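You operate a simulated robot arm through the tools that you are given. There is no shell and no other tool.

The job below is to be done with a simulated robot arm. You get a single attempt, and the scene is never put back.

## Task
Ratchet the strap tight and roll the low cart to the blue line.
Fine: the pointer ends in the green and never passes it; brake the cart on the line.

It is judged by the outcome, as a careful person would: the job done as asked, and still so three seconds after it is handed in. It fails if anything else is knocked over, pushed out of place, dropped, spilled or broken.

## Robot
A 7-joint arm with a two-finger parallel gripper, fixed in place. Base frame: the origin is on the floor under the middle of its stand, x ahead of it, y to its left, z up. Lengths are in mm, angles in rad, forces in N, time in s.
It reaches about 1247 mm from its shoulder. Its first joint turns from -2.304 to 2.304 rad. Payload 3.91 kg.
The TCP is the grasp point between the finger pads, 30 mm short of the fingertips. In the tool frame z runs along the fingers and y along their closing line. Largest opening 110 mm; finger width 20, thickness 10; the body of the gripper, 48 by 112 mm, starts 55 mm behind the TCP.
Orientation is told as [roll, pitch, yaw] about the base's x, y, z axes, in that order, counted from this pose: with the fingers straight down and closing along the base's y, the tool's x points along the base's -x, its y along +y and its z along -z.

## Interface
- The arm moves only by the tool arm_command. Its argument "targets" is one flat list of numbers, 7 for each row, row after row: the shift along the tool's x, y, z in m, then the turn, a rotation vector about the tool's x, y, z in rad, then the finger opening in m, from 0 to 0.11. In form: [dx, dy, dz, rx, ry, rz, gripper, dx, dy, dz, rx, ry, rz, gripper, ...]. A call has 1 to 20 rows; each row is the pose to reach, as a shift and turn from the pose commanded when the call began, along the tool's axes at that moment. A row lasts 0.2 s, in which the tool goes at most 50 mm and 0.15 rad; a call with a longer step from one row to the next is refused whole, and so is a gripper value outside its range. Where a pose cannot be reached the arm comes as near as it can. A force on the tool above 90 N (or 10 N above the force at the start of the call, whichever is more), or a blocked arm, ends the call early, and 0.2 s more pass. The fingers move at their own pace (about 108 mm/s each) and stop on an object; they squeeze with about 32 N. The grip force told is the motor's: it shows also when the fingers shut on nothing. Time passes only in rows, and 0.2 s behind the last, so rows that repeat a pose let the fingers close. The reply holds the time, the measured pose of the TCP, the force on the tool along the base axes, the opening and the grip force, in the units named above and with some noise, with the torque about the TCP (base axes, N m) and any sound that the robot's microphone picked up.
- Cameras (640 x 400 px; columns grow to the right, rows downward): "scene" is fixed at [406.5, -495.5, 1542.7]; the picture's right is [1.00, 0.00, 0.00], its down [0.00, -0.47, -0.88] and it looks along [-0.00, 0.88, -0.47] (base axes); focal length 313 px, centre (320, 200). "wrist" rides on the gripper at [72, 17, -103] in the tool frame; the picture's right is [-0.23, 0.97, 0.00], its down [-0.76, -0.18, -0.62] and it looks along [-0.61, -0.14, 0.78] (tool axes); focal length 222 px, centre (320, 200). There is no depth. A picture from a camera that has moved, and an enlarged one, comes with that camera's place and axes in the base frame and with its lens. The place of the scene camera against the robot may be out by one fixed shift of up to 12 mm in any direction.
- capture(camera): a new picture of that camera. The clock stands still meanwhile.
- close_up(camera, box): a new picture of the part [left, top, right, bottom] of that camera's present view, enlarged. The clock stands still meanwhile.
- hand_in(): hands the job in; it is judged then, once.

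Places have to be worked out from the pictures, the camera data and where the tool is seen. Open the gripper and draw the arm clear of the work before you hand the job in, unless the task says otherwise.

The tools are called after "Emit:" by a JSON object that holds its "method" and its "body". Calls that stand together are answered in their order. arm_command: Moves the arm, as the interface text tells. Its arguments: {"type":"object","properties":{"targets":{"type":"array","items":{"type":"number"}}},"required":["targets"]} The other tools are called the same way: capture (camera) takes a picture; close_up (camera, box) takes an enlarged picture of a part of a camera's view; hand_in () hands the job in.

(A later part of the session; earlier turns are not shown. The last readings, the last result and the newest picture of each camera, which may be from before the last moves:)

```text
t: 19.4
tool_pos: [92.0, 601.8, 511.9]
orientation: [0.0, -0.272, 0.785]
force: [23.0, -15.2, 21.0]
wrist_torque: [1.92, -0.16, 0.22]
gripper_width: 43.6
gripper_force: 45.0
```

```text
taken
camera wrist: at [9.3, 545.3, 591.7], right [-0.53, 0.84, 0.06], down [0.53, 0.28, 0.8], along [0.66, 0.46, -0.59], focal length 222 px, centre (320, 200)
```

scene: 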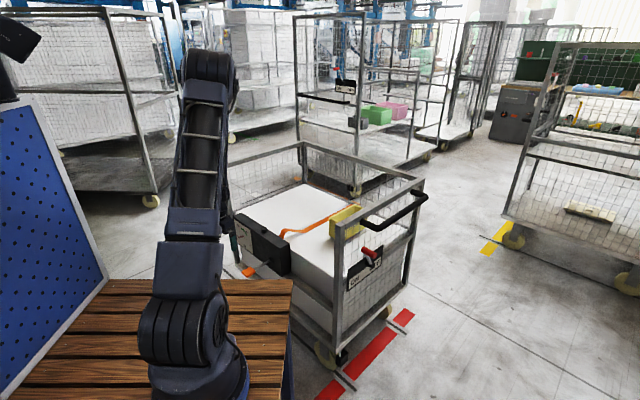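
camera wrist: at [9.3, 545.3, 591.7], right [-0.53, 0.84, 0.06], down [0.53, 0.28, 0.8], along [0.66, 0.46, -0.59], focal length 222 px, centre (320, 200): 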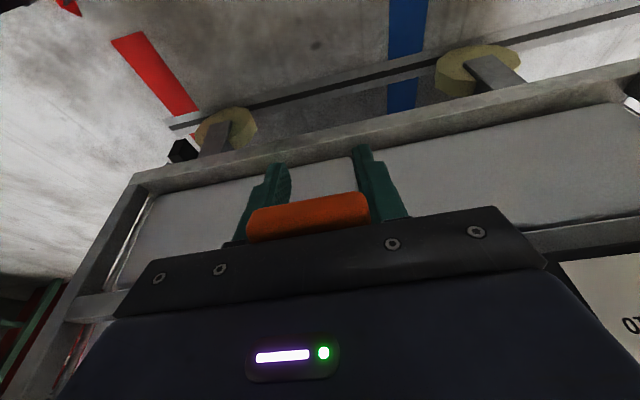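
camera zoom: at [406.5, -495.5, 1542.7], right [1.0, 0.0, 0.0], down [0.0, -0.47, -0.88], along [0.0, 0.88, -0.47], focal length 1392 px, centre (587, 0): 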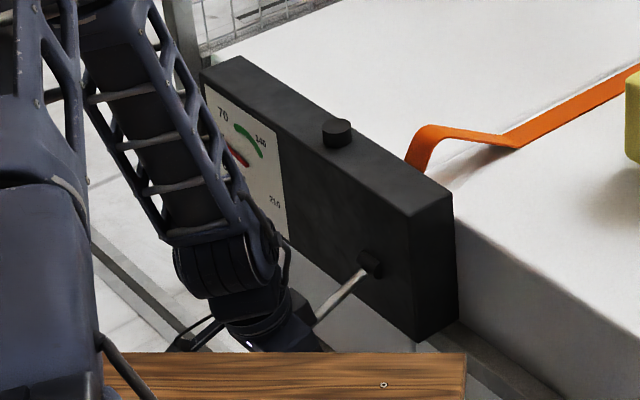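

Lever is at ~0.43 rad with the pointer still near 28 N; the tension evidently rises late in the stroke. I push on another ~25 mm along the arc.

Emit:
{"method": "arm_command", "body": {"targets": [-0.0005, 0, 0.0063, 0, 0, 0, 0.03, -0.001, 0, 0.0126, 0, 0, 0, 0.03, -0.002, 0, 0.0188, 0, 0, 0, 0.03, -0.0033, 0, 0.025, 0, 0, 0, 0.03, -0.0033, 0, 0.025, 0, 0, 0, 0.03]}}

Emit:
{"method": "close_up", "body": {"camera": "scene", "box": [220, 200, 300, 290]}}

Emit:
{"method": "close_up", "body": {"camera": "scene", "box": [240, 212, 276, 248]}}

Emit:
{"method": "capture", "body": {"camera": "wrist"}}

```text
t: 20.6
tool_pos: [98.6, 606.3, 490.5]
orientation: [0.004, -0.272, 0.787]
force: [-1.6, -33.1, 78.8]
wrist_torque: [3.3, -3.28, 0.05]
gripper_width: 43.7
gripper_force: 45.4
```

```text
4.44 times, centred on (260, 245) of scene
camera zoom: at [406.5, -495.5, 1542.7], right [1.0, 0.0, 0.0], down [0.0, -0.47, -0.88], along [0.0, 0.88, -0.47], focal length 1392 px, centre (587, 0)
```

zoom: 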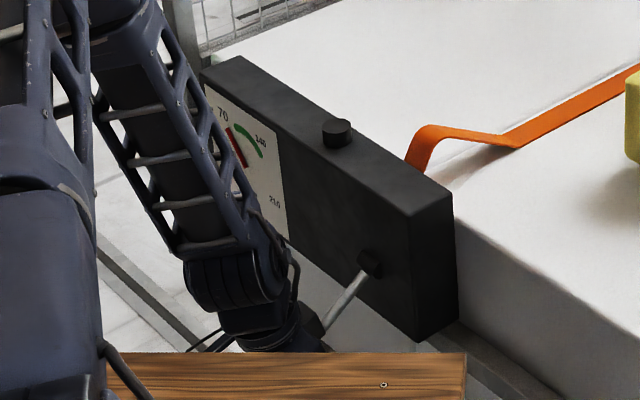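

```text
11.11 times, centred on (258, 230) of scene
camera zoom: at [406.5, -495.5, 1542.7], right [1.0, 0.0, 0.0], down [0.0, -0.47, -0.88], along [0.0, 0.88, -0.47], focal length 3479 px, centre (1009, -133)
```

zoom: 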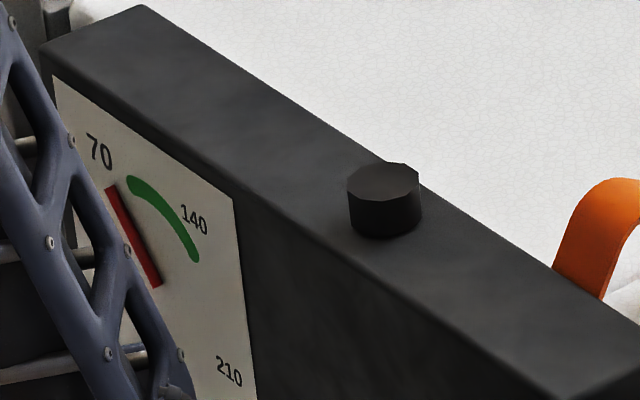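

```text
taken
camera wrist: at [15.1, 550.9, 569.8], right [-0.53, 0.84, 0.06], down [0.53, 0.27, 0.8], along [0.66, 0.46, -0.59], focal length 222 px, centre (320, 200)
```

wrist: 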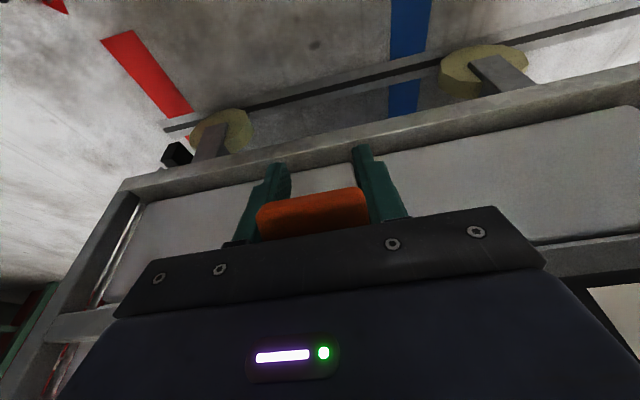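

Pointer is now at ~61 N (second stroke added ~33 N). I make the return stroke up along the same arc and check that the reading holds.

Emit:
{"method": "arm_command", "body": {"targets": [0.0023, 0, -0.0124, 0, 0, 0, 0.03, 0.0033, 0, -0.025, 0, 0, 0, 0.03, 0.0031, 0, -0.0375, 0, 0, 0, 0.03, 0.0016, 0, -0.05, 0, 0, 0, 0.03, 0.0003, 0, -0.057, 0, 0, 0, 0.03, 0.0003, 0, -0.057, 0, 0, 0, 0.03]}}

Emit:
{"method": "close_up", "body": {"camera": "scene", "box": [220, 200, 300, 290]}}

Emit:
{"method": "close_up", "body": {"camera": "scene", "box": [240, 212, 276, 248]}}

Emit:
{"method": "capture", "body": {"camera": "wrist"}}

```text
t: 22.0
tool_pos: [85.0, 594.4, 542.3]
orientation: [-0.001, -0.267, 0.786]
force: [-25.6, -12.9, -8.1]
wrist_torque: [-0.08, -0.42, 0.0]
gripper_width: 43.7
gripper_force: 45.4
```

```text
4.44 times, centred on (260, 245) of scene
camera zoom: at [406.5, -495.5, 1542.7], right [1.0, 0.0, 0.0], down [0.0, -0.47, -0.88], along [0.0, 0.88, -0.47], focal length 1392 px, centre (587, 0)
```

zoom: 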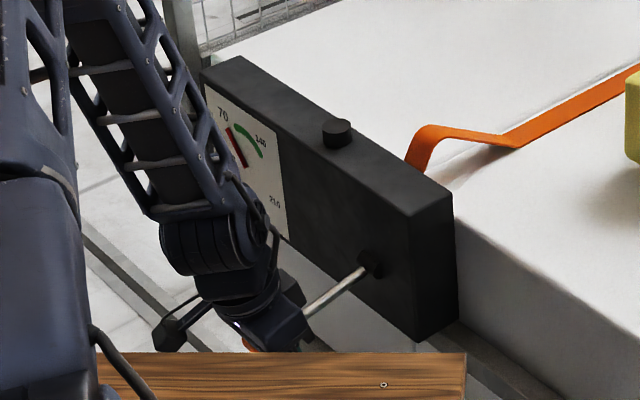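

```text
11.11 times, centred on (258, 230) of scene
camera zoom: at [406.5, -495.5, 1542.7], right [1.0, 0.0, 0.0], down [0.0, -0.47, -0.88], along [0.0, 0.88, -0.47], focal length 3479 px, centre (1009, -133)
```

zoom: 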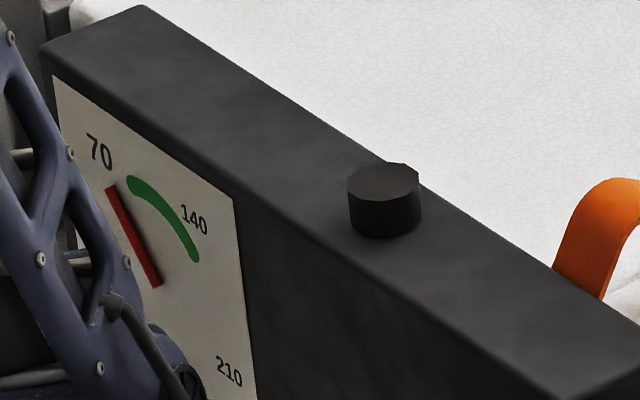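

```text
taken
camera wrist: at [2.7, 538.4, 622.3], right [-0.54, 0.84, 0.06], down [0.53, 0.28, 0.8], along [0.66, 0.46, -0.59], focal length 222 px, centre (320, 200)
```

wrist: 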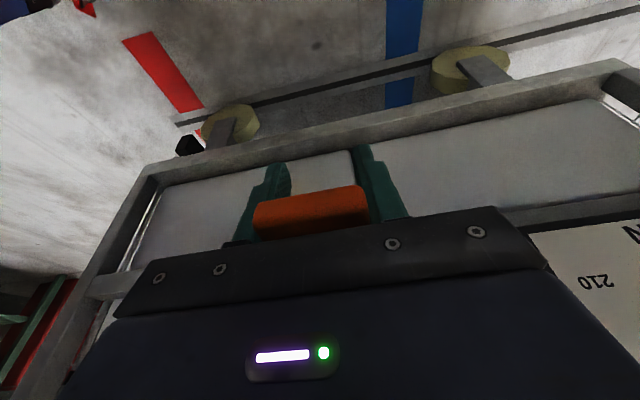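

The reading holds at ~61 N. The lever is still ~0.18 rad below its top, so I lift it fully, then begin the third stroke.

Emit:
{"method": "arm_command", "body": {"targets": [-0.0012, 0, -0.0044, 0, 0, 0, 0.03, -0.0024, 0, -0.0087, 0, 0, 0, 0.03, -0.0024, 0, -0.0087, 0, 0, 0, 0.03]}}

Emit:
{"method": "close_up", "body": {"camera": "scene", "box": [220, 200, 300, 290]}}

Emit:
{"method": "arm_command", "body": {"targets": [0.0018, 0, 0.008, 0, 0, 0, 0.03, 0.0037, 0, 0.0157, 0, 0, 0, 0.03, 0.0044, 0, 0.022, 0, 0, 0, 0.03, 0.0051, 0, 0.0281, 0, 0, 0, 0.03, 0.0053, 0, 0.0345, 0, 0, 0, 0.03, 0.0054, 0, 0.0407, 0, 0, 0, 0.03, 0.0054, 0, 0.0407, 0, 0, 0, 0.03]}}

Emit:
{"method": "close_up", "body": {"camera": "scene", "box": [220, 200, 300, 290]}}

```text
t: 22.8
tool_pos: [88.8, 598.5, 554.4]
orientation: [0.001, -0.275, 0.783]
force: [-1.4, 15.7, 1.6]
wrist_torque: [-0.71, -0.01, 0.24]
gripper_width: 43.5
gripper_force: 44.5
```

```text
4.44 times, centred on (260, 245) of scene
camera zoom: at [406.5, -495.5, 1542.7], right [1.0, 0.0, 0.0], down [0.0, -0.47, -0.88], along [0.0, 0.88, -0.47], focal length 1392 px, centre (587, 0)
```

zoom: 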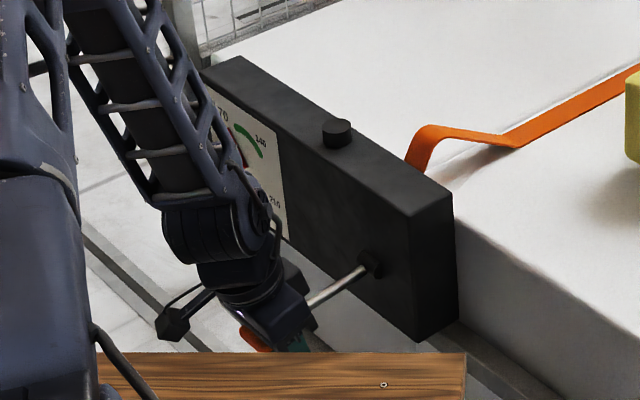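

```text
t: 24.4
tool_pos: [90.4, 600.0, 511.3]
orientation: [-0.001, -0.27, 0.785]
force: [10.9, 7.8, 16.6]
wrist_torque: [0.19, -0.04, -0.07]
gripper_width: 43.6
gripper_force: 45.2
```

```text
4.44 times, centred on (260, 245) of scene
camera zoom: at [406.5, -495.5, 1542.7], right [1.0, 0.0, 0.0], down [0.0, -0.47, -0.88], along [0.0, 0.88, -0.47], focal length 1392 px, centre (587, 0)
```

zoom: 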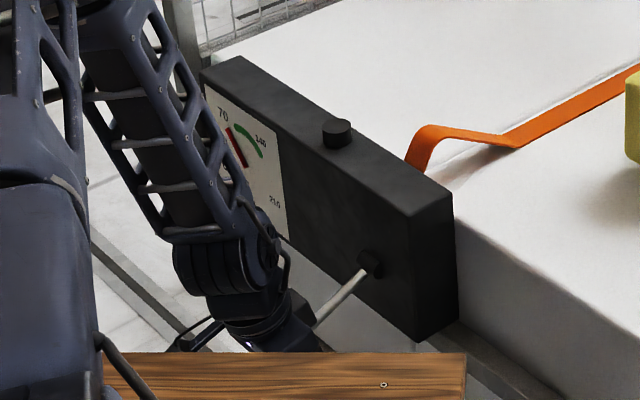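

Force is still low here (17 N) and pointer unchanged at ~61. I complete the third stroke to the same depth as before.

Emit:
{"method": "arm_command", "body": {"targets": [-0.0005, 0, 0.0063, 0, 0, 0, 0.03, -0.001, 0, 0.0126, 0, 0, 0, 0.03, -0.002, 0, 0.0188, 0, 0, 0, 0.03, -0.0033, 0, 0.025, 0, 0, 0, 0.03, -0.0033, 0, 0.025, 0, 0, 0, 0.03]}}

Emit:
{"method": "close_up", "body": {"camera": "scene", "box": [220, 200, 300, 290]}}

Emit:
{"method": "close_up", "body": {"camera": "scene", "box": [240, 212, 276, 248]}}

```text
t: 25.6
tool_pos: [97.2, 606.3, 490.4]
orientation: [0.002, -0.27, 0.786]
force: [-16.7, -24.8, 55.3]
wrist_torque: [2.99, -3.37, -0.12]
gripper_width: 43.3
gripper_force: 45.2
```

```text
4.44 times, centred on (260, 245) of scene
camera zoom: at [406.5, -495.5, 1542.7], right [1.0, 0.0, 0.0], down [0.0, -0.47, -0.88], along [0.0, 0.88, -0.47], focal length 1392 px, centre (587, 0)
```

zoom: 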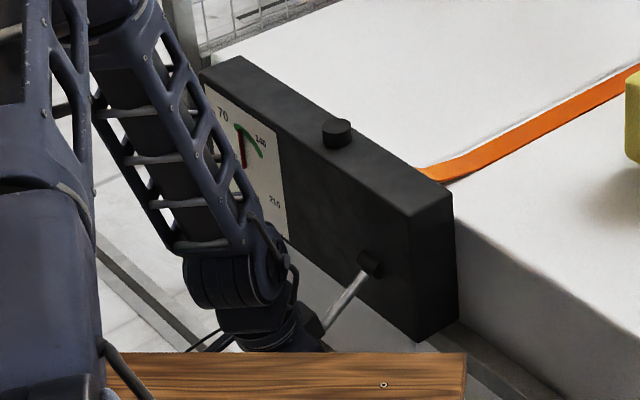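

```text
11.11 times, centred on (258, 230) of scene
camera zoom: at [406.5, -495.5, 1542.7], right [1.0, 0.0, 0.0], down [0.0, -0.47, -0.88], along [0.0, 0.88, -0.47], focal length 3479 px, centre (1009, -133)
```

zoom: 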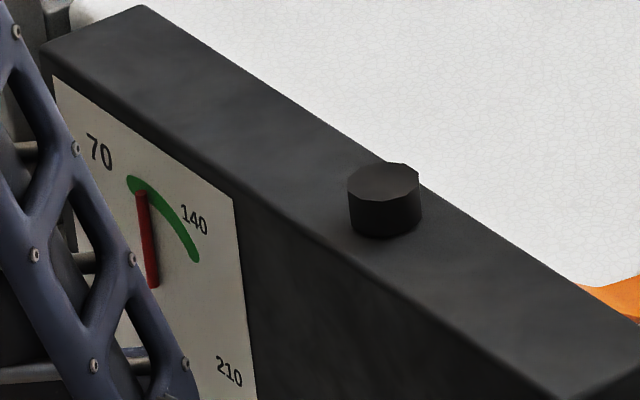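

The strap has gone taut and the pointer now sits inside the green at roughly 97 N. I return the lever up and check whether the reading holds.

Emit:
{"method": "arm_command", "body": {"targets": [0.0023, 0, -0.0124, 0, 0, 0, 0.03, 0.0033, 0, -0.025, 0, 0, 0, 0.03, 0.0031, 0, -0.0375, 0, 0, 0, 0.03, 0.0016, 0, -0.05, 0, 0, 0, 0.03, 0.0003, 0, -0.057, 0, 0, 0, 0.03, -0.0021, 0, -0.0657, 0, 0, 0, 0.03, -0.0021, 0, -0.0657, 0, 0, 0, 0.03]}}

Emit:
{"method": "close_up", "body": {"camera": "scene", "box": [220, 200, 300, 290]}}

Emit:
{"method": "close_up", "body": {"camera": "scene", "box": [240, 212, 276, 248]}}

Emit:
{"method": "capture", "body": {"camera": "wrist"}}

```text
t: 27.2
tool_pos: [86.3, 595.9, 552.1]
orientation: [-0.002, -0.269, 0.787]
force: [-22.7, -16.7, -6.7]
wrist_torque: [0.09, -0.54, -0.13]
gripper_width: 43.5
gripper_force: 44.8
```

```text
4.44 times, centred on (260, 245) of scene
camera zoom: at [406.5, -495.5, 1542.7], right [1.0, 0.0, 0.0], down [0.0, -0.47, -0.88], along [0.0, 0.88, -0.47], focal length 1392 px, centre (587, 0)
```

zoom: 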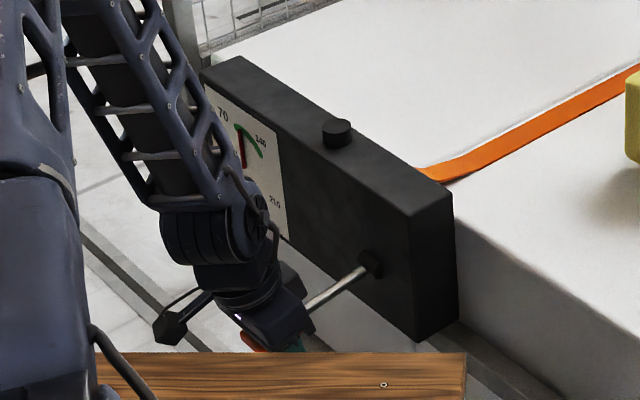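

```text
11.11 times, centred on (258, 230) of scene
camera zoom: at [406.5, -495.5, 1542.7], right [1.0, 0.0, 0.0], down [0.0, -0.47, -0.88], along [0.0, 0.88, -0.47], focal length 3479 px, centre (1009, -133)
```

zoom: 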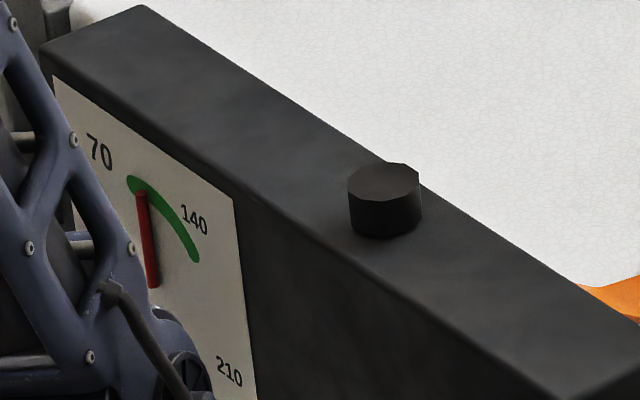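

```text
taken
camera wrist: at [4.1, 539.8, 631.2], right [-0.54, 0.84, 0.06], down [0.53, 0.28, 0.8], along [0.66, 0.46, -0.59], focal length 222 px, centre (320, 200)
```

wrist: 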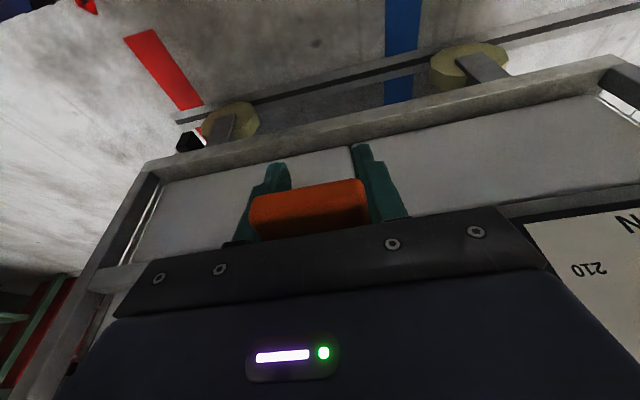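

The reading holds with the pointer inside the green, and the lever is back near its top. I open the fingers and back off along the tool axis so I can check the dial face-on.

Emit:
{"method": "arm_command", "body": {"targets": [0, 0, 0, 0, 0, 0, 0.08, 0, 0, 0, 0, 0, 0, 0.11, 0, 0, 0, 0, 0, 0, 0.11, 0, 0, -0.035, 0, 0, 0, 0.11, 0, 0, -0.07, 0, 0, 0, 0.11, 0, 0, -0.105, 0, 0, 0, 0.11, 0.02, 0, -0.14, 0, 0, 0, 0.11]}}

Emit:
{"method": "capture", "body": {"camera": "wrist"}}

Emit:
{"method": "close_up", "body": {"camera": "scene", "box": [200, 170, 320, 290]}}

```text
t: 28.8
tool_pos: [51.7, 556.1, 682.8]
orientation: [-0.001, -0.271, 0.786]
force: [-0.4, -0.2, -0.1]
wrist_torque: [0.02, -0.01, 0.0]
gripper_width: 110.2
gripper_force: 0.1
```

```text
taken
camera wrist: at [-31.7, 499.9, 762.1], right [-0.53, 0.84, 0.06], down [0.53, 0.28, 0.8], along [0.66, 0.46, -0.59], focal length 222 px, centre (320, 200)
```

wrist: 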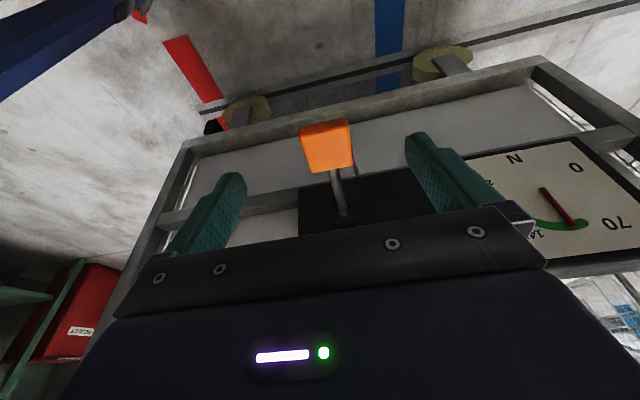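

```text
3.33 times, centred on (260, 230) of scene
camera zoom: at [406.5, -495.5, 1542.7], right [1.0, 0.0, 0.0], down [0.0, -0.47, -0.88], along [0.0, 0.88, -0.47], focal length 1044 px, centre (520, 100)
```

zoom: 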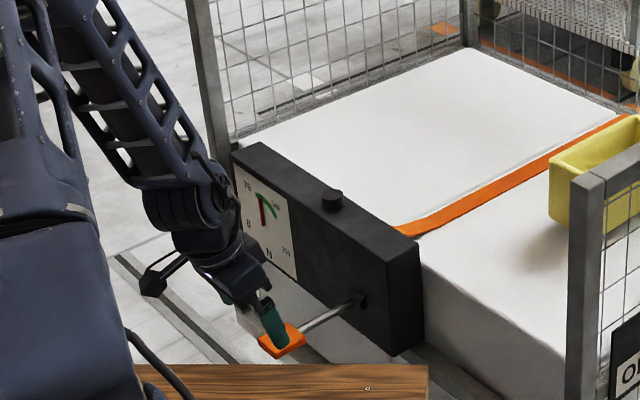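

The lever was released cleanly and the strap is taut. I enlarge the dial from both cameras to judge how well inside the green the pointer is.

Emit:
{"method": "close_up", "body": {"camera": "wrist", "box": [500, 140, 640, 260]}}

Emit:
{"method": "close_up", "body": {"camera": "scene", "box": [240, 215, 264, 245]}}

```text
3.33 times, centred on (570, 200) of wrist
camera zoom: at [-31.7, 499.9, 762.1], right [-0.53, 0.84, 0.06], down [0.53, 0.28, 0.8], along [0.66, 0.46, -0.59], focal length 740 px, centre (-513, 200)
```

zoom: 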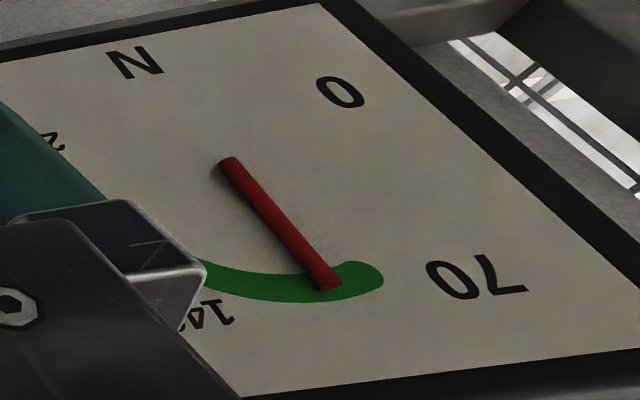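

```text
13.33 times, centred on (252, 230) of scene
camera zoom: at [406.5, -495.5, 1542.7], right [1.0, 0.0, 0.0], down [0.0, -0.47, -0.88], along [0.0, 0.88, -0.47], focal length 4175 px, centre (1227, -200)
```

zoom: 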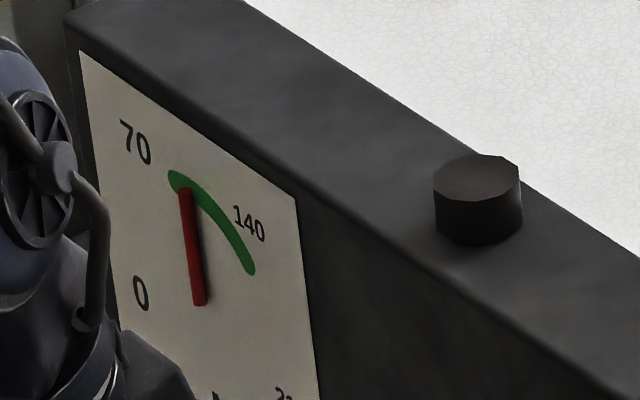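

The pointer is well inside the green (about 97 N, arc ~88–155) and stays put, so the strap is done. Next I raise the arm straight up, out of the cart's way, before crossing to the handle side.

Emit:
{"method": "arm_command", "body": {"targets": [-0.0122, 0, -0.0444, 0, 0.027, 0, 0.11, -0.0244, 0, -0.0887, 0, 0.054, 0, 0.11, -0.0365, 0, -0.1331, 0, 0.081, 0, 0.11, -0.0487, 0, -0.1774, 0, 0.108, 0, 0.11, -0.0609, 0, -0.2218, 0, 0.135, 0, 0.11, -0.0731, 0, -0.2662, 0, 0.162, 0, 0.11, -0.0853, 0, -0.3105, 0, 0.189, 0, 0.11, -0.0974, 0, -0.3549, 0, 0.216, 0, 0.11, -0.1096, 0, -0.3992, 0, 0.243, 0, 0.11, -0.1218, 0, -0.4436, 0, 0.27, 0, 0.11]}}

Emit:
{"method": "close_up", "body": {"camera": "scene", "box": [220, 190, 300, 270]}}

```text
t: 31.0
tool_pos: [44.0, 557.0, 1141.4]
orientation: [-0.002, -0.001, 0.786]
force: [-0.1, -0.2, -1.2]
wrist_torque: [0.0, -0.03, 0.02]
gripper_width: 110.0
gripper_force: 0.0
```

```text
5.00 times, centred on (260, 230) of scene
camera zoom: at [406.5, -495.5, 1542.7], right [1.0, 0.0, 0.0], down [0.0, -0.47, -0.88], along [0.0, 0.88, -0.47], focal length 1566 px, centre (620, 50)
```

zoom: 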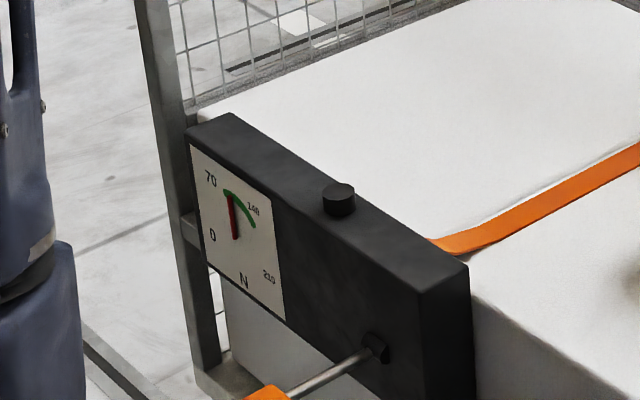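

Dial fully visible now: pointer still in the green. I cross at height to a spot above the cart's handle bar, which I estimate at s≈-110, z≈905.

Emit:
{"method": "arm_command", "body": {"targets": [-0.0297, -0.0296, 0.005, 0, 0, 0, 0.11, -0.0594, -0.0591, 0.01, 0, 0, 0, 0.11, -0.0891, -0.0887, 0.015, 0, 0, 0, 0.11, -0.1188, -0.1182, 0.02, 0, 0, 0, 0.11, -0.1485, -0.1478, 0.025, 0, 0, 0, 0.11, -0.1782, -0.1773, 0.03, 0, 0, 0, 0.11, -0.2079, -0.2069, 0.035, 0, 0, 0, 0.11, -0.2376, -0.2364, 0.04, 0, 0, 0, 0.11, -0.2673, -0.266, 0.045, 0, 0, 0, 0.11, -0.297, -0.2955, 0.05, 0, 0, 0, 0.11, -0.3267, -0.3251, 0.055, 0, 0, 0, 0.11, -0.3564, -0.3546, 0.06, 0, 0, 0, 0.11, -0.3861, -0.3842, 0.065, 0, 0, 0, 0.11, -0.4158, -0.4137, 0.07, 0, 0, 0, 0.11, -0.4455, -0.4433, 0.075, 0, 0, 0, 0.11, -0.475, -0.4727, 0.081, 0, 0, 0, 0.11]}}

Emit:
{"method": "capture", "body": {"camera": "wrist"}}

Emit:
{"method": "capture", "body": {"camera": "scene"}}

```text
t: 34.4
tool_pos: [718.3, 561.6, 1060.0]
orientation: [0.0, -0.001, 0.785]
force: [-0.7, 0.2, 0.8]
wrist_torque: [-0.03, -0.02, 0.01]
gripper_width: 110.0
gripper_force: 0.1
```

```text
taken
camera wrist: at [653.7, 523.0, 1163.2], right [-0.53, 0.85, 0.0], down [0.66, 0.41, 0.62], along [0.53, 0.33, -0.78], focal length 222 px, centre (320, 200)
```

wrist: 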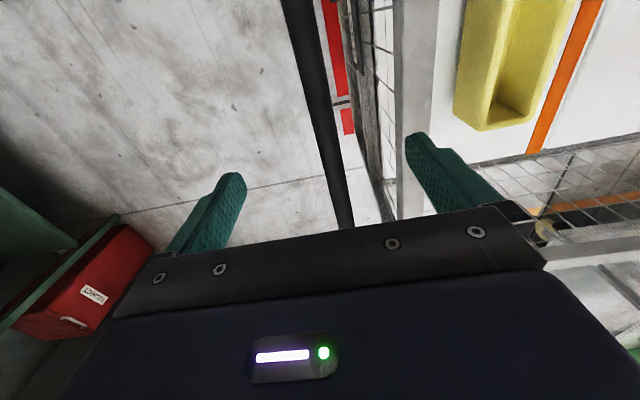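

```text
taken
```

scene: 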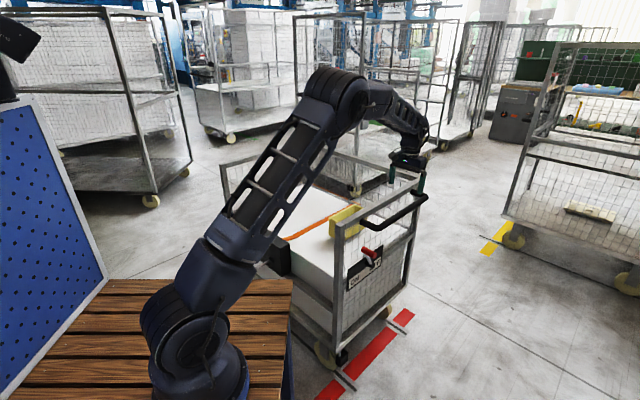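

The bar lies between the fingers, at s≈-108, and the cart's end rail outer face is at s≈-39. I narrow the fingers to 80 mm and descend so the bar is at the TCP.

Emit:
{"method": "arm_command", "body": {"targets": [0, 0.001, 0.03, 0, 0, 0, 0.08, 0, 0.002, 0.07, 0, 0, 0, 0.08, 0, 0.002, 0.11, 0, 0, 0, 0.08, 0, 0.002, 0.14, 0, 0, 0, 0.08, 0, 0.002, 0.155, 0, 0, 0, 0.08]}}

Emit:
{"method": "capture", "body": {"camera": "wrist"}}

Emit:
{"method": "close_up", "body": {"camera": "scene", "box": [340, 130, 460, 230]}}

```text
t: 35.6
tool_pos: [714.5, 560.7, 903.7]
orientation: [0.0, -0.001, 0.785]
force: [-0.6, -0.2, 0.8]
wrist_torque: [-0.02, -0.01, -0.01]
gripper_width: 79.7
gripper_force: 0.0
```

```text
taken
camera wrist: at [649.9, 522.2, 1006.5], right [-0.53, 0.85, 0.0], down [0.66, 0.41, 0.62], along [0.53, 0.33, -0.78], focal length 222 px, centre (320, 200)
```

wrist: 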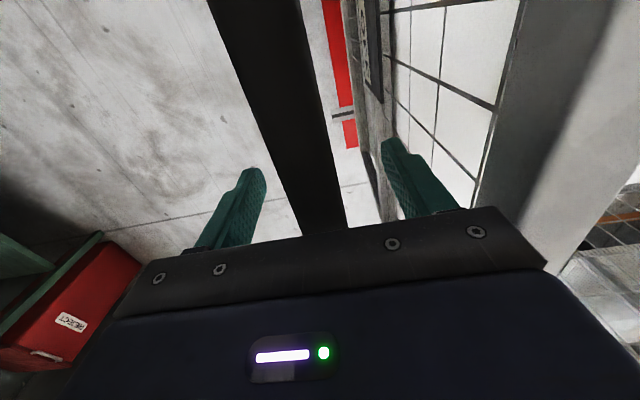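

```text
4.00 times, centred on (400, 180) of scene
camera zoom: at [406.5, -495.5, 1542.7], right [1.0, 0.0, 0.0], down [0.0, -0.47, -0.88], along [0.0, 0.88, -0.47], focal length 1252 px, centre (0, 280)
```

zoom: 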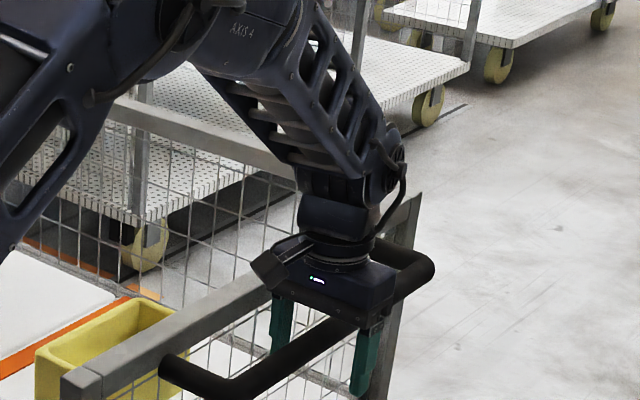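

The bar is at TCP height between the pads. I close the fingers on it.

Emit:
{"method": "arm_command", "body": {"targets": [0, 0, 0, 0, 0, 0, 0.05, 0, 0, 0, 0, 0, 0, 0.02, 0, 0, 0, 0, 0, 0, 0.02, 0, 0, 0, 0, 0, 0, 0.02]}}

Emit:
{"method": "close_up", "body": {"camera": "scene", "box": [330, 230, 400, 300]}}

```text
t: 36.6
tool_pos: [714.6, 561.5, 902.5]
orientation: [0.001, -0.001, 0.785]
force: [4.0, -4.7, -2.4]
wrist_torque: [0.34, -0.25, 0.02]
gripper_width: 25.8
gripper_force: 45.7
```

```text
5.71 times, centred on (365, 265) of scene
camera zoom: at [406.5, -495.5, 1542.7], right [1.0, 0.0, 0.0], down [0.0, -0.47, -0.88], along [0.0, 0.88, -0.47], focal length 1789 px, centre (63, -171)
```

zoom: 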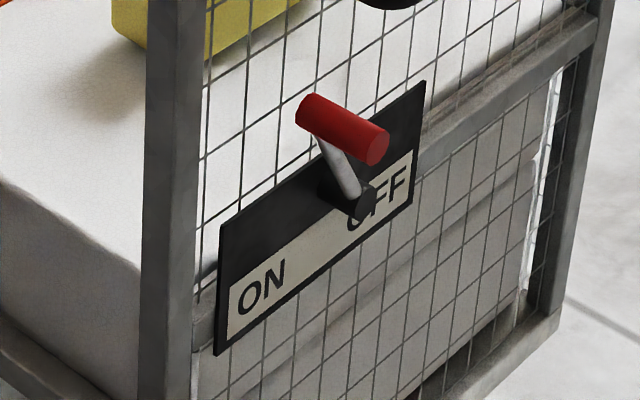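

Gripped on a 26 mm bar; the brake lever stands at OFF. I start with a gentle 40 mm push along +s to see how the cart rolls.

Emit:
{"method": "arm_command", "body": {"targets": [0, 0.001, 0, 0, 0, 0, 0.02, 0, 0.003, 0, 0, 0, 0, 0.02, 0, 0.006, 0, 0, 0, 0, 0.02, 0, 0.01, 0, 0, 0, 0, 0.02, 0, 0.015, 0, 0, 0, 0, 0.02, 0, 0.021, 0, 0, 0, 0, 0.02, 0, 0.027, 0, 0, 0, 0, 0.02, 0, 0.033, 0, 0, 0, 0, 0.02, 0, 0.037, 0, 0, 0, 0, 0.02, 0, 0.039, 0, 0, 0, 0, 0.02, 0, 0.04, 0, 0, 0, 0, 0.02]}}

Emit:
{"method": "capture", "body": {"camera": "scene"}}

Emit:
{"method": "capture", "body": {"camera": "wrist"}}

```text
t: 37.8
tool_pos: [714.5, 560.1, 903.8]
orientation: [-0.011, 0.001, 0.775]
force: [14.7, -2.5, -8.8]
wrist_torque: [0.79, -0.01, 0.96]
gripper_width: 25.6
gripper_force: 44.7
stopped in row 6: the force on the tool passed its limit at 93 N (the readings are from after the stop); the commanded pose is now the measured one
```

```text
taken
```

scene: 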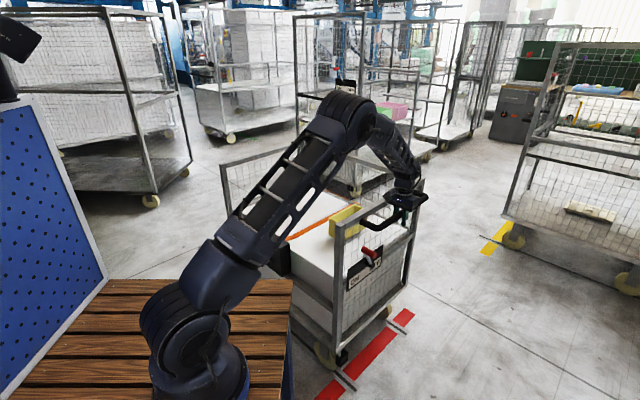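

```text
taken
camera wrist: at [649.3, 523.3, 1006.4], right [-0.52, 0.85, -0.01], down [0.66, 0.41, 0.62], along [0.54, 0.32, -0.78], focal length 222 px, centre (320, 200)
```

wrist: 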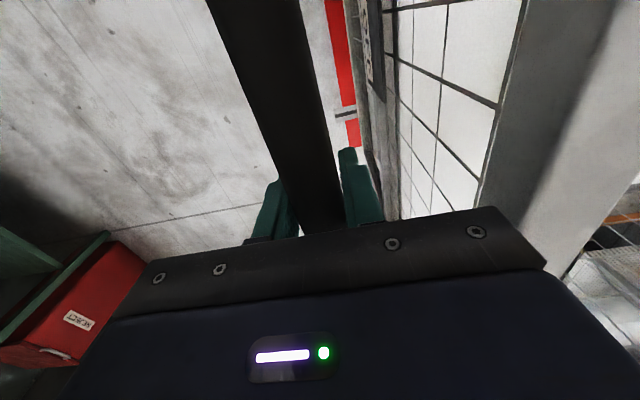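

The cart did not budge at 93 N: the lever actually leans toward the ON label, so the brake is set and must first be switched OFF. I open the fingers and lift off the handle.

Emit:
{"method": "arm_command", "body": {"targets": [0, 0, 0, 0, 0, 0, 0.06, 0, 0, 0, 0, 0, 0, 0.08, 0, 0, -0.04, 0, 0, 0, 0.08, 0, 0, -0.085, 0, 0, 0, 0.08, 0, 0, -0.13, 0, 0, 0, 0.08, 0, 0, -0.17, 0, 0, 0, 0.08]}}

Emit:
{"method": "close_up", "body": {"camera": "scene", "box": [330, 220, 420, 300]}}

Emit:
{"method": "close_up", "body": {"camera": "scene", "box": [300, 320, 380, 400]}}

```text
t: 39.2
tool_pos: [715.5, 564.3, 1072.2]
orientation: [-0.012, 0.001, 0.775]
force: [-0.4, 0.5, 0.0]
wrist_torque: [0.01, 0.03, 0.01]
gripper_width: 79.6
gripper_force: 0.0
```

```text
5.00 times, centred on (375, 260) of scene
camera zoom: at [406.5, -495.5, 1542.7], right [1.0, 0.0, 0.0], down [0.0, -0.47, -0.88], along [0.0, 0.88, -0.47], focal length 1566 px, centre (45, -100)
```

zoom: 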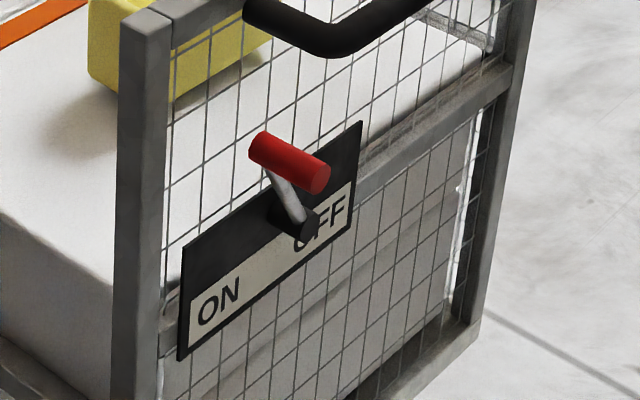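

```text
5.00 times, centred on (340, 360) of scene
camera zoom: at [406.5, -495.5, 1542.7], right [1.0, 0.0, 0.0], down [0.0, -0.47, -0.88], along [0.0, 0.88, -0.47], focal length 1566 px, centre (220, -600)
```

zoom: 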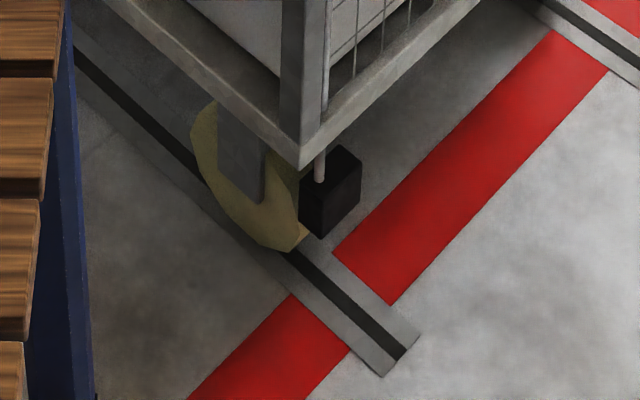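

The brake block presses against the wheel, confirming the brake is on. I swing out to the handle side and turn the tool 90° so I can look at and reach the brake lever from outside the cart.

Emit:
{"method": "arm_command", "body": {"targets": [0.0119, -0.0187, 0, 0, 0, -0.1317, 0.08, 0.0238, -0.0374, 0, 0, 0, -0.2633, 0.08, 0.0357, -0.0561, 0, 0, 0, -0.395, 0.08, 0.0475, -0.0748, 0, 0, 0, -0.5267, 0.08, 0.0594, -0.0935, 0, 0, 0, -0.6583, 0.08, 0.0713, -0.1123, 0, 0, 0, -0.79, 0.08, 0.0832, -0.131, 0.008, 0, 0, -0.9217, 0.08, 0.0951, -0.1497, 0.016, 0, 0, -1.0533, 0.08, 0.107, -0.1684, 0.024, 0, 0, -1.185, 0.08, 0.1188, -0.1871, 0.032, 0, 0, -1.3167, 0.08, 0.1307, -0.2058, 0.041, 0, 0, -1.4483, 0.08, 0.1426, -0.2245, 0.05, 0, 0, -1.58, 0.08]}}

Emit:
{"method": "capture", "body": {"camera": "wrist"}}

Emit:
{"method": "capture", "body": {"camera": "scene"}}

```text
t: 41.8
tool_pos: [766.8, 301.4, 1028.0]
orientation: [0.001, 0.009, 2.358]
force: [1.3, 0.6, -0.2]
wrist_torque: [-0.02, -0.01, 0.02]
gripper_width: 79.9
gripper_force: 0.1
```

```text
taken
camera wrist: at [804.0, 239.6, 1132.3], right [-0.85, -0.53, 0.0], down [-0.42, 0.67, 0.62], along [-0.33, 0.52, -0.79], focal length 222 px, centre (320, 200)
```

wrist: 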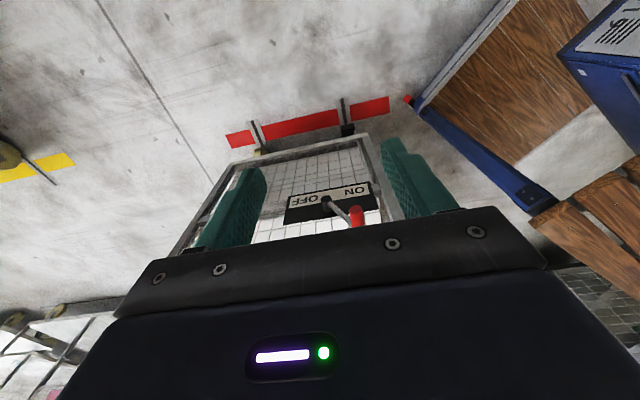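

```text
taken
```

scene: 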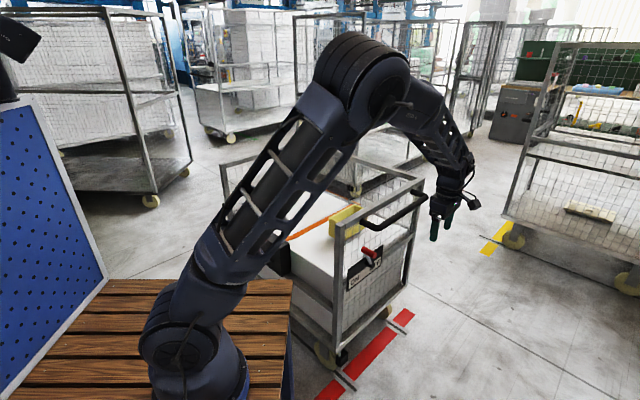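

This view clearly shows the lever leaning to the ON side (hub in the middle of the plate). I enlarge it to measure hub and knob.

Emit:
{"method": "close_up", "body": {"camera": "wrist", "box": [260, 160, 400, 250]}}

Emit:
{"method": "close_up", "body": {"camera": "wrist", "box": [190, 70, 430, 220]}}

```text
4.44 times, centred on (330, 205) of wrist
camera zoom: at [804.0, 239.6, 1132.3], right [-0.85, -0.53, 0.0], down [-0.42, 0.67, 0.62], along [-0.33, 0.52, -0.79], focal length 987 px, centre (276, 178)
```

zoom: 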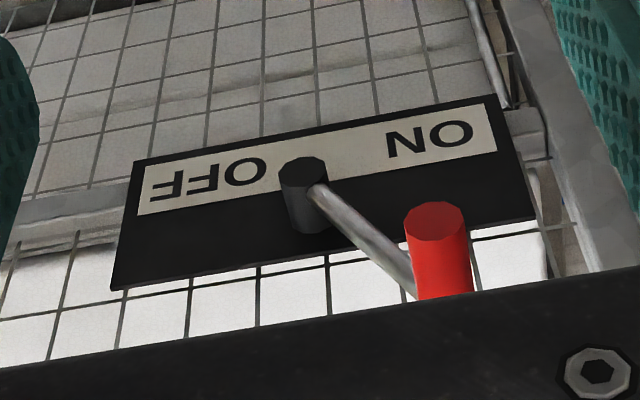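

```text
2.67 times, centred on (310, 145) of wrist
camera zoom: at [804.0, 239.6, 1132.3], right [-0.85, -0.53, 0.0], down [-0.42, 0.67, 0.62], along [-0.33, 0.52, -0.79], focal length 592 px, centre (347, 347)
```

zoom: 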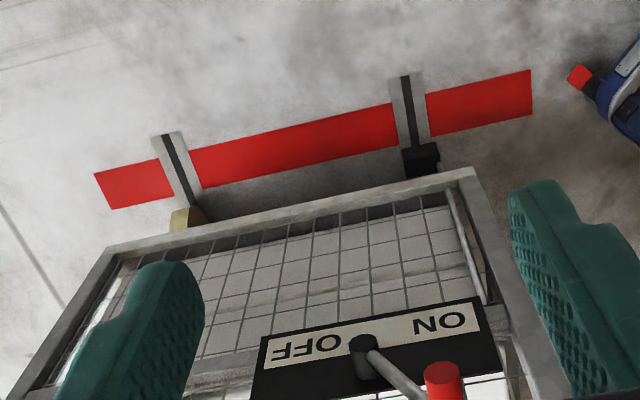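

Hub is at (s-80, p794, z712) and the knob at p≈731, z≈821, s from -130 to -81: 30° toward ON. I tilt the tool to point along +s (30° below horizontal) and come to a standoff in front of the knob.

Emit:
{"method": "arm_command", "body": {"targets": [-0.0074, 0.003, 0.016, 0, -0.131, 0, 0.08, -0.0148, 0.006, 0.032, 0, -0.262, 0, 0.08, -0.0221, 0.009, 0.048, 0, -0.393, 0, 0.08, -0.0295, 0.012, 0.064, 0, -0.524, 0, 0.08, -0.0369, 0.015, 0.08, 0, -0.655, 0, 0.08, -0.0443, 0.018, 0.096, 0, -0.785, 0, 0.08, -0.0516, 0.021, 0.112, 0, -0.916, 0, 0.08, -0.059, 0.024, 0.128, 0, -1.047, 0, 0.08, -0.059, 0.024, 0.128, 0, -1.047, 0, 0.08]}}

Emit:
{"method": "capture", "body": {"camera": "wrist"}}

Emit:
{"method": "capture", "body": {"camera": "scene"}}

```text
t: 43.8
tool_pos: [709.9, 325.4, 898.3]
orientation: [0.001, -1.039, 2.352]
force: [1.4, -0.4, 0.2]
wrist_torque: [0.0, -0.02, 0.0]
gripper_width: 79.9
gripper_force: 0.0
```

```text
taken
camera wrist: at [785.8, 224.9, 888.5], right [-0.77, -0.61, 0.2], down [0.23, 0.02, 0.97], along [-0.59, 0.8, 0.13], focal length 222 px, centre (320, 200)
```

wrist: 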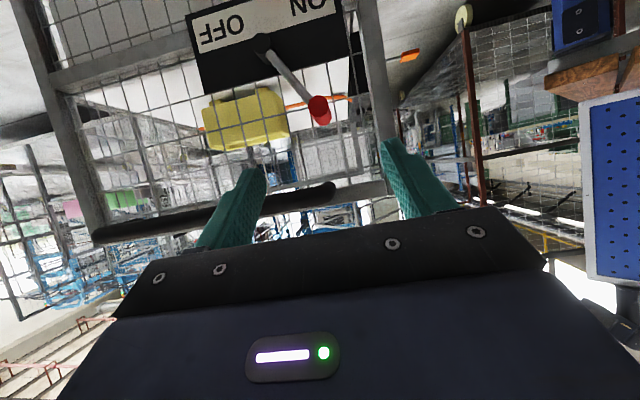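

```text
taken
```

scene: 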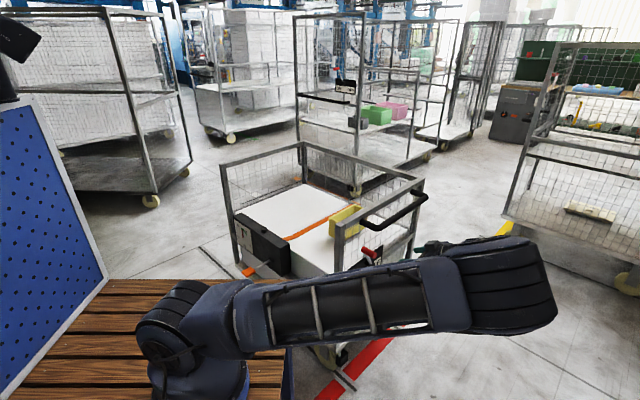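

The tool now points at the knob as planned, with the elbow clear of the cart. I advance most of the way toward the knob and check the alignment.

Emit:
{"method": "arm_command", "body": {"targets": [-0.003, 0, 0.03, 0, 0, 0, 0.08, -0.006, 0, 0.06, 0, 0, 0, 0.08, -0.009, 0, 0.09, 0, 0, 0, 0.08, -0.012, 0, 0.115, 0, 0, 0, 0.08]}}

Emit:
{"method": "capture", "body": {"camera": "wrist"}}

Emit:
{"method": "capture", "body": {"camera": "scene"}}

```text
t: 44.8
tool_pos: [634.2, 401.8, 852.5]
orientation: [0.001, -1.037, 2.355]
force: [1.2, -0.9, 0.6]
wrist_torque: [-0.01, -0.01, -0.03]
gripper_width: 80.2
gripper_force: 0.1
```

```text
taken
camera wrist: at [709.7, 301.4, 842.6], right [-0.77, -0.61, 0.2], down [0.23, 0.02, 0.97], along [-0.59, 0.8, 0.12], focal length 222 px, centre (320, 200)
```

wrist: 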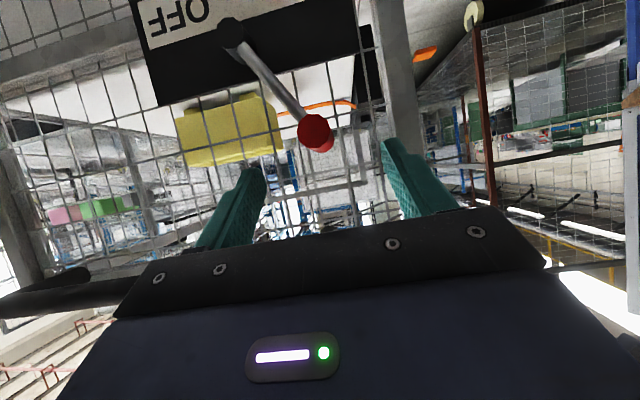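

```text
taken
```

scene: 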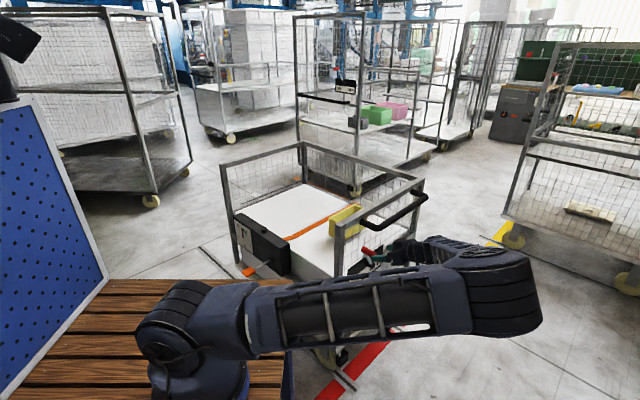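

Knob sits centred between the fingers as predicted, a few mm lower. I advance the remaining 65 mm so the fingers straddle it.

Emit:
{"method": "arm_command", "body": {"targets": [0.001, 0, 0.022, 0, 0, 0, 0.08, 0.0025, 0, 0.044, 0, 0, 0, 0.08, 0.004, 0, 0.065, 0, 0, 0, 0.08]}}

Emit:
{"method": "capture", "body": {"camera": "wrist"}}

Emit:
{"method": "close_up", "body": {"camera": "scene", "box": [330, 190, 450, 290]}}

```text
t: 45.6
tool_pos: [594.5, 440.7, 813.9]
orientation: [0.003, -1.036, 2.353]
force: [0.2, -1.2, 0.2]
wrist_torque: [0.02, -0.03, -0.02]
gripper_width: 80.1
gripper_force: 0.0
```

```text
taken
camera wrist: at [671.6, 340.0, 804.2], right [-0.77, -0.61, 0.2], down [0.23, 0.02, 0.97], along [-0.59, 0.8, 0.12], focal length 222 px, centre (320, 200)
```

wrist: 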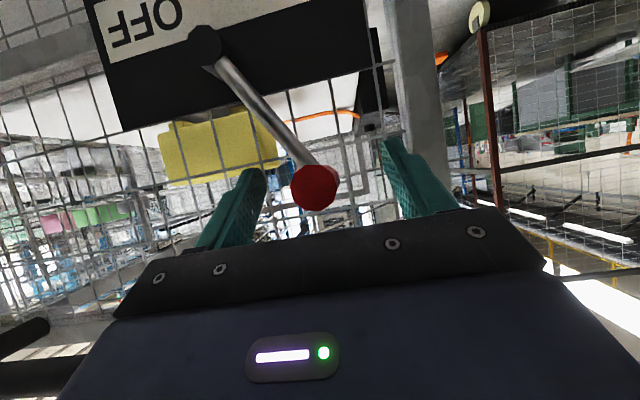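

```text
4.00 times, centred on (390, 240) of scene
camera zoom: at [406.5, -495.5, 1542.7], right [1.0, 0.0, 0.0], down [0.0, -0.47, -0.88], along [0.0, 0.88, -0.47], focal length 1252 px, centre (40, 40)
```

zoom: 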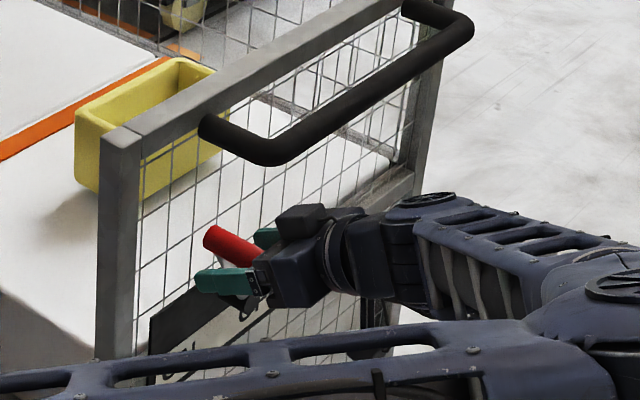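

The fingers straddle the knob. I narrow the gap to 42 mm and sweep the lever over the top toward OFF (+p), following its arc.

Emit:
{"method": "arm_command", "body": {"targets": [0, 0, 0, 0, 0, 0, 0.042, 0, 0, 0, 0, 0, 0, 0.042, -0.0035, -0.012, -0.002, 0, 0, 0, 0.042, -0.0069, -0.024, -0.0041, 0, 0, 0, 0.042, -0.0099, -0.036, -0.0059, 0, 0, 0, 0.042, -0.0129, -0.049, -0.0076, 0, 0, 0, 0.042, -0.0143, -0.068, -0.0084, 0, 0, 0, 0.042, -0.0127, -0.089, -0.0075, 0, 0, 0, 0.042, -0.0098, -0.1, -0.0058, 0, 0, 0, 0.042, -0.0069, -0.112, -0.0041, 0, 0, 0, 0.042, -0.0035, -0.12, -0.002, 0, 0, 0, 0.042]}}

Emit:
{"method": "capture", "body": {"camera": "wrist"}}

Emit:
{"method": "close_up", "body": {"camera": "scene", "box": [330, 190, 450, 290]}}

```text
t: 48.0
tool_pos: [682.6, 523.4, 817.8]
orientation: [0.003, -1.036, 2.354]
force: [0.8, 1.5, 0.5]
wrist_torque: [0.01, -0.01, -0.05]
gripper_width: 42.8
gripper_force: 0.5
```

```text
taken
camera wrist: at [758.8, 422.9, 808.7], right [-0.77, -0.61, 0.2], down [0.23, 0.02, 0.97], along [-0.59, 0.8, 0.12], focal length 222 px, centre (320, 200)
```

wrist: 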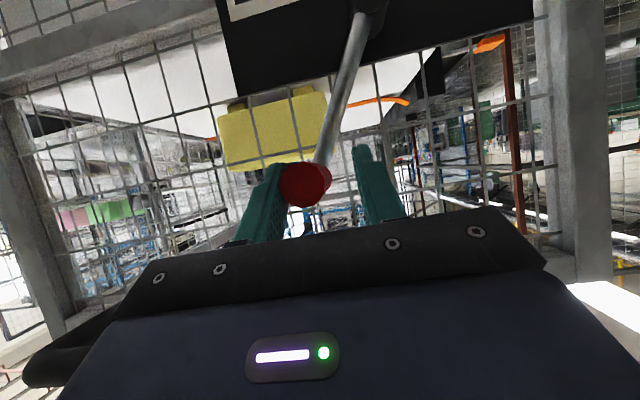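

```text
4.00 times, centred on (390, 240) of scene
camera zoom: at [406.5, -495.5, 1542.7], right [1.0, 0.0, 0.0], down [0.0, -0.47, -0.88], along [0.0, 0.88, -0.47], focal length 1252 px, centre (40, 40)
```

zoom: 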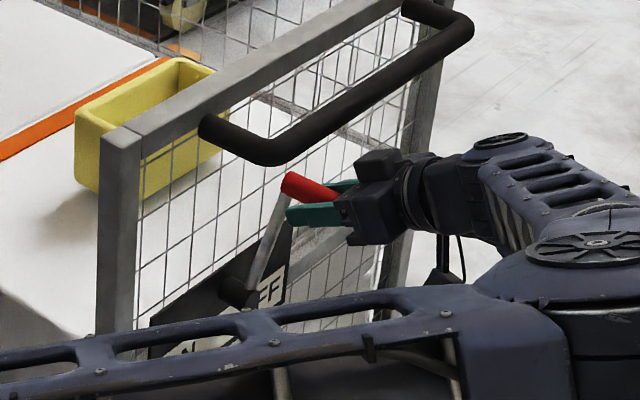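

The lever has swung over to the OFF side. I open the fingers to let it settle fully and look where it stops.

Emit:
{"method": "arm_command", "body": {"targets": [0, 0, 0, 0, 0, 0, 0.06, 0, 0, 0, 0, 0, 0, 0.08, 0, 0, 0, 0, 0, 0, 0.08]}}

Emit:
{"method": "capture", "body": {"camera": "wrist"}}

Emit:
{"method": "close_up", "body": {"camera": "scene", "box": [300, 320, 380, 400]}}

```text
t: 48.8
tool_pos: [683.3, 523.0, 819.2]
orientation: [0.002, -1.035, 2.352]
force: [0.0, 0.2, 0.0]
wrist_torque: [-0.04, 0.01, 0.0]
gripper_width: 80.1
gripper_force: 0.0
```

```text
taken
camera wrist: at [758.6, 422.9, 808.6], right [-0.77, -0.61, 0.2], down [0.23, 0.02, 0.97], along [-0.59, 0.8, 0.12], focal length 222 px, centre (320, 200)
```

wrist: 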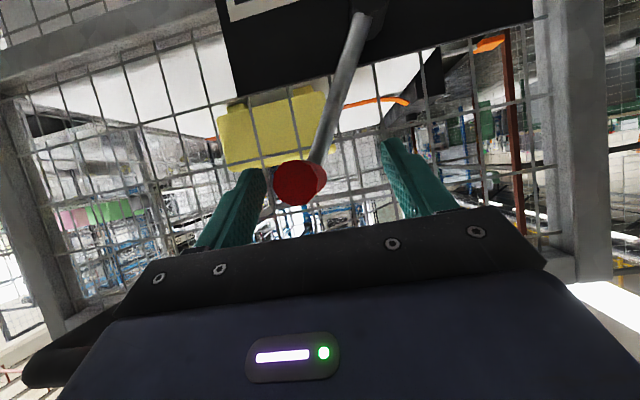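

```text
5.00 times, centred on (340, 360) of scene
camera zoom: at [406.5, -495.5, 1542.7], right [1.0, 0.0, 0.0], down [0.0, -0.47, -0.88], along [0.0, 0.88, -0.47], focal length 1566 px, centre (220, -600)
```

zoom: 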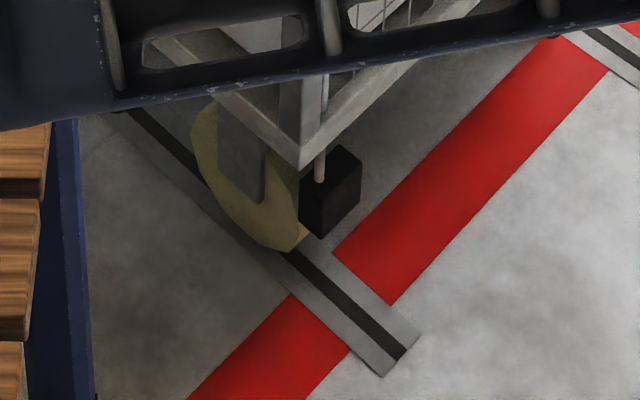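

The knob drifted a few mm further and now rests free of both fingers. I nudge it a little further toward OFF to be sure it is on its stop.

Emit:
{"method": "arm_command", "body": {"targets": [0, -0.012, 0, 0, 0, 0, 0.08, 0, -0.018, 0, 0, 0, 0, 0.06, 0, -0.018, 0, 0, 0, 0, 0.042, 0, -0.018, 0, 0, 0, 0, 0.042, 0, -0.024, 0, 0, 0, 0, 0.042, 0, -0.029, 0, 0, 0, 0, 0.042]}}

Emit:
{"method": "capture", "body": {"camera": "wrist"}}

```text
t: 50.2
tool_pos: [702.4, 542.0, 817.7]
orientation: [0.009, -1.037, 2.353]
force: [-13.1, -24.6, 3.5]
wrist_torque: [-0.14, 0.2, 0.41]
gripper_width: 55.1
gripper_force: 13.6
```

```text
taken
camera wrist: at [778.4, 441.8, 807.2], right [-0.77, -0.61, 0.2], down [0.23, 0.02, 0.97], along [-0.6, 0.79, 0.12], focal length 222 px, centre (320, 200)
```

wrist: 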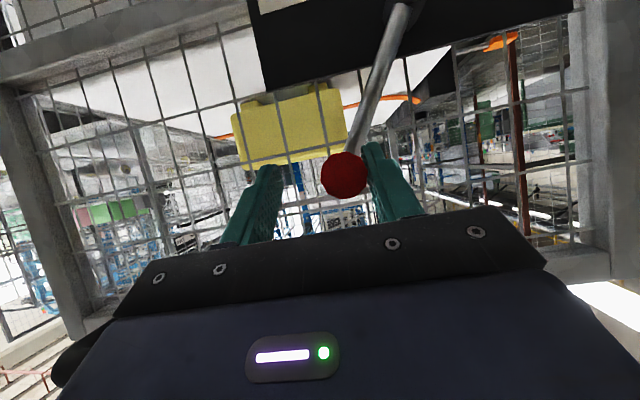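

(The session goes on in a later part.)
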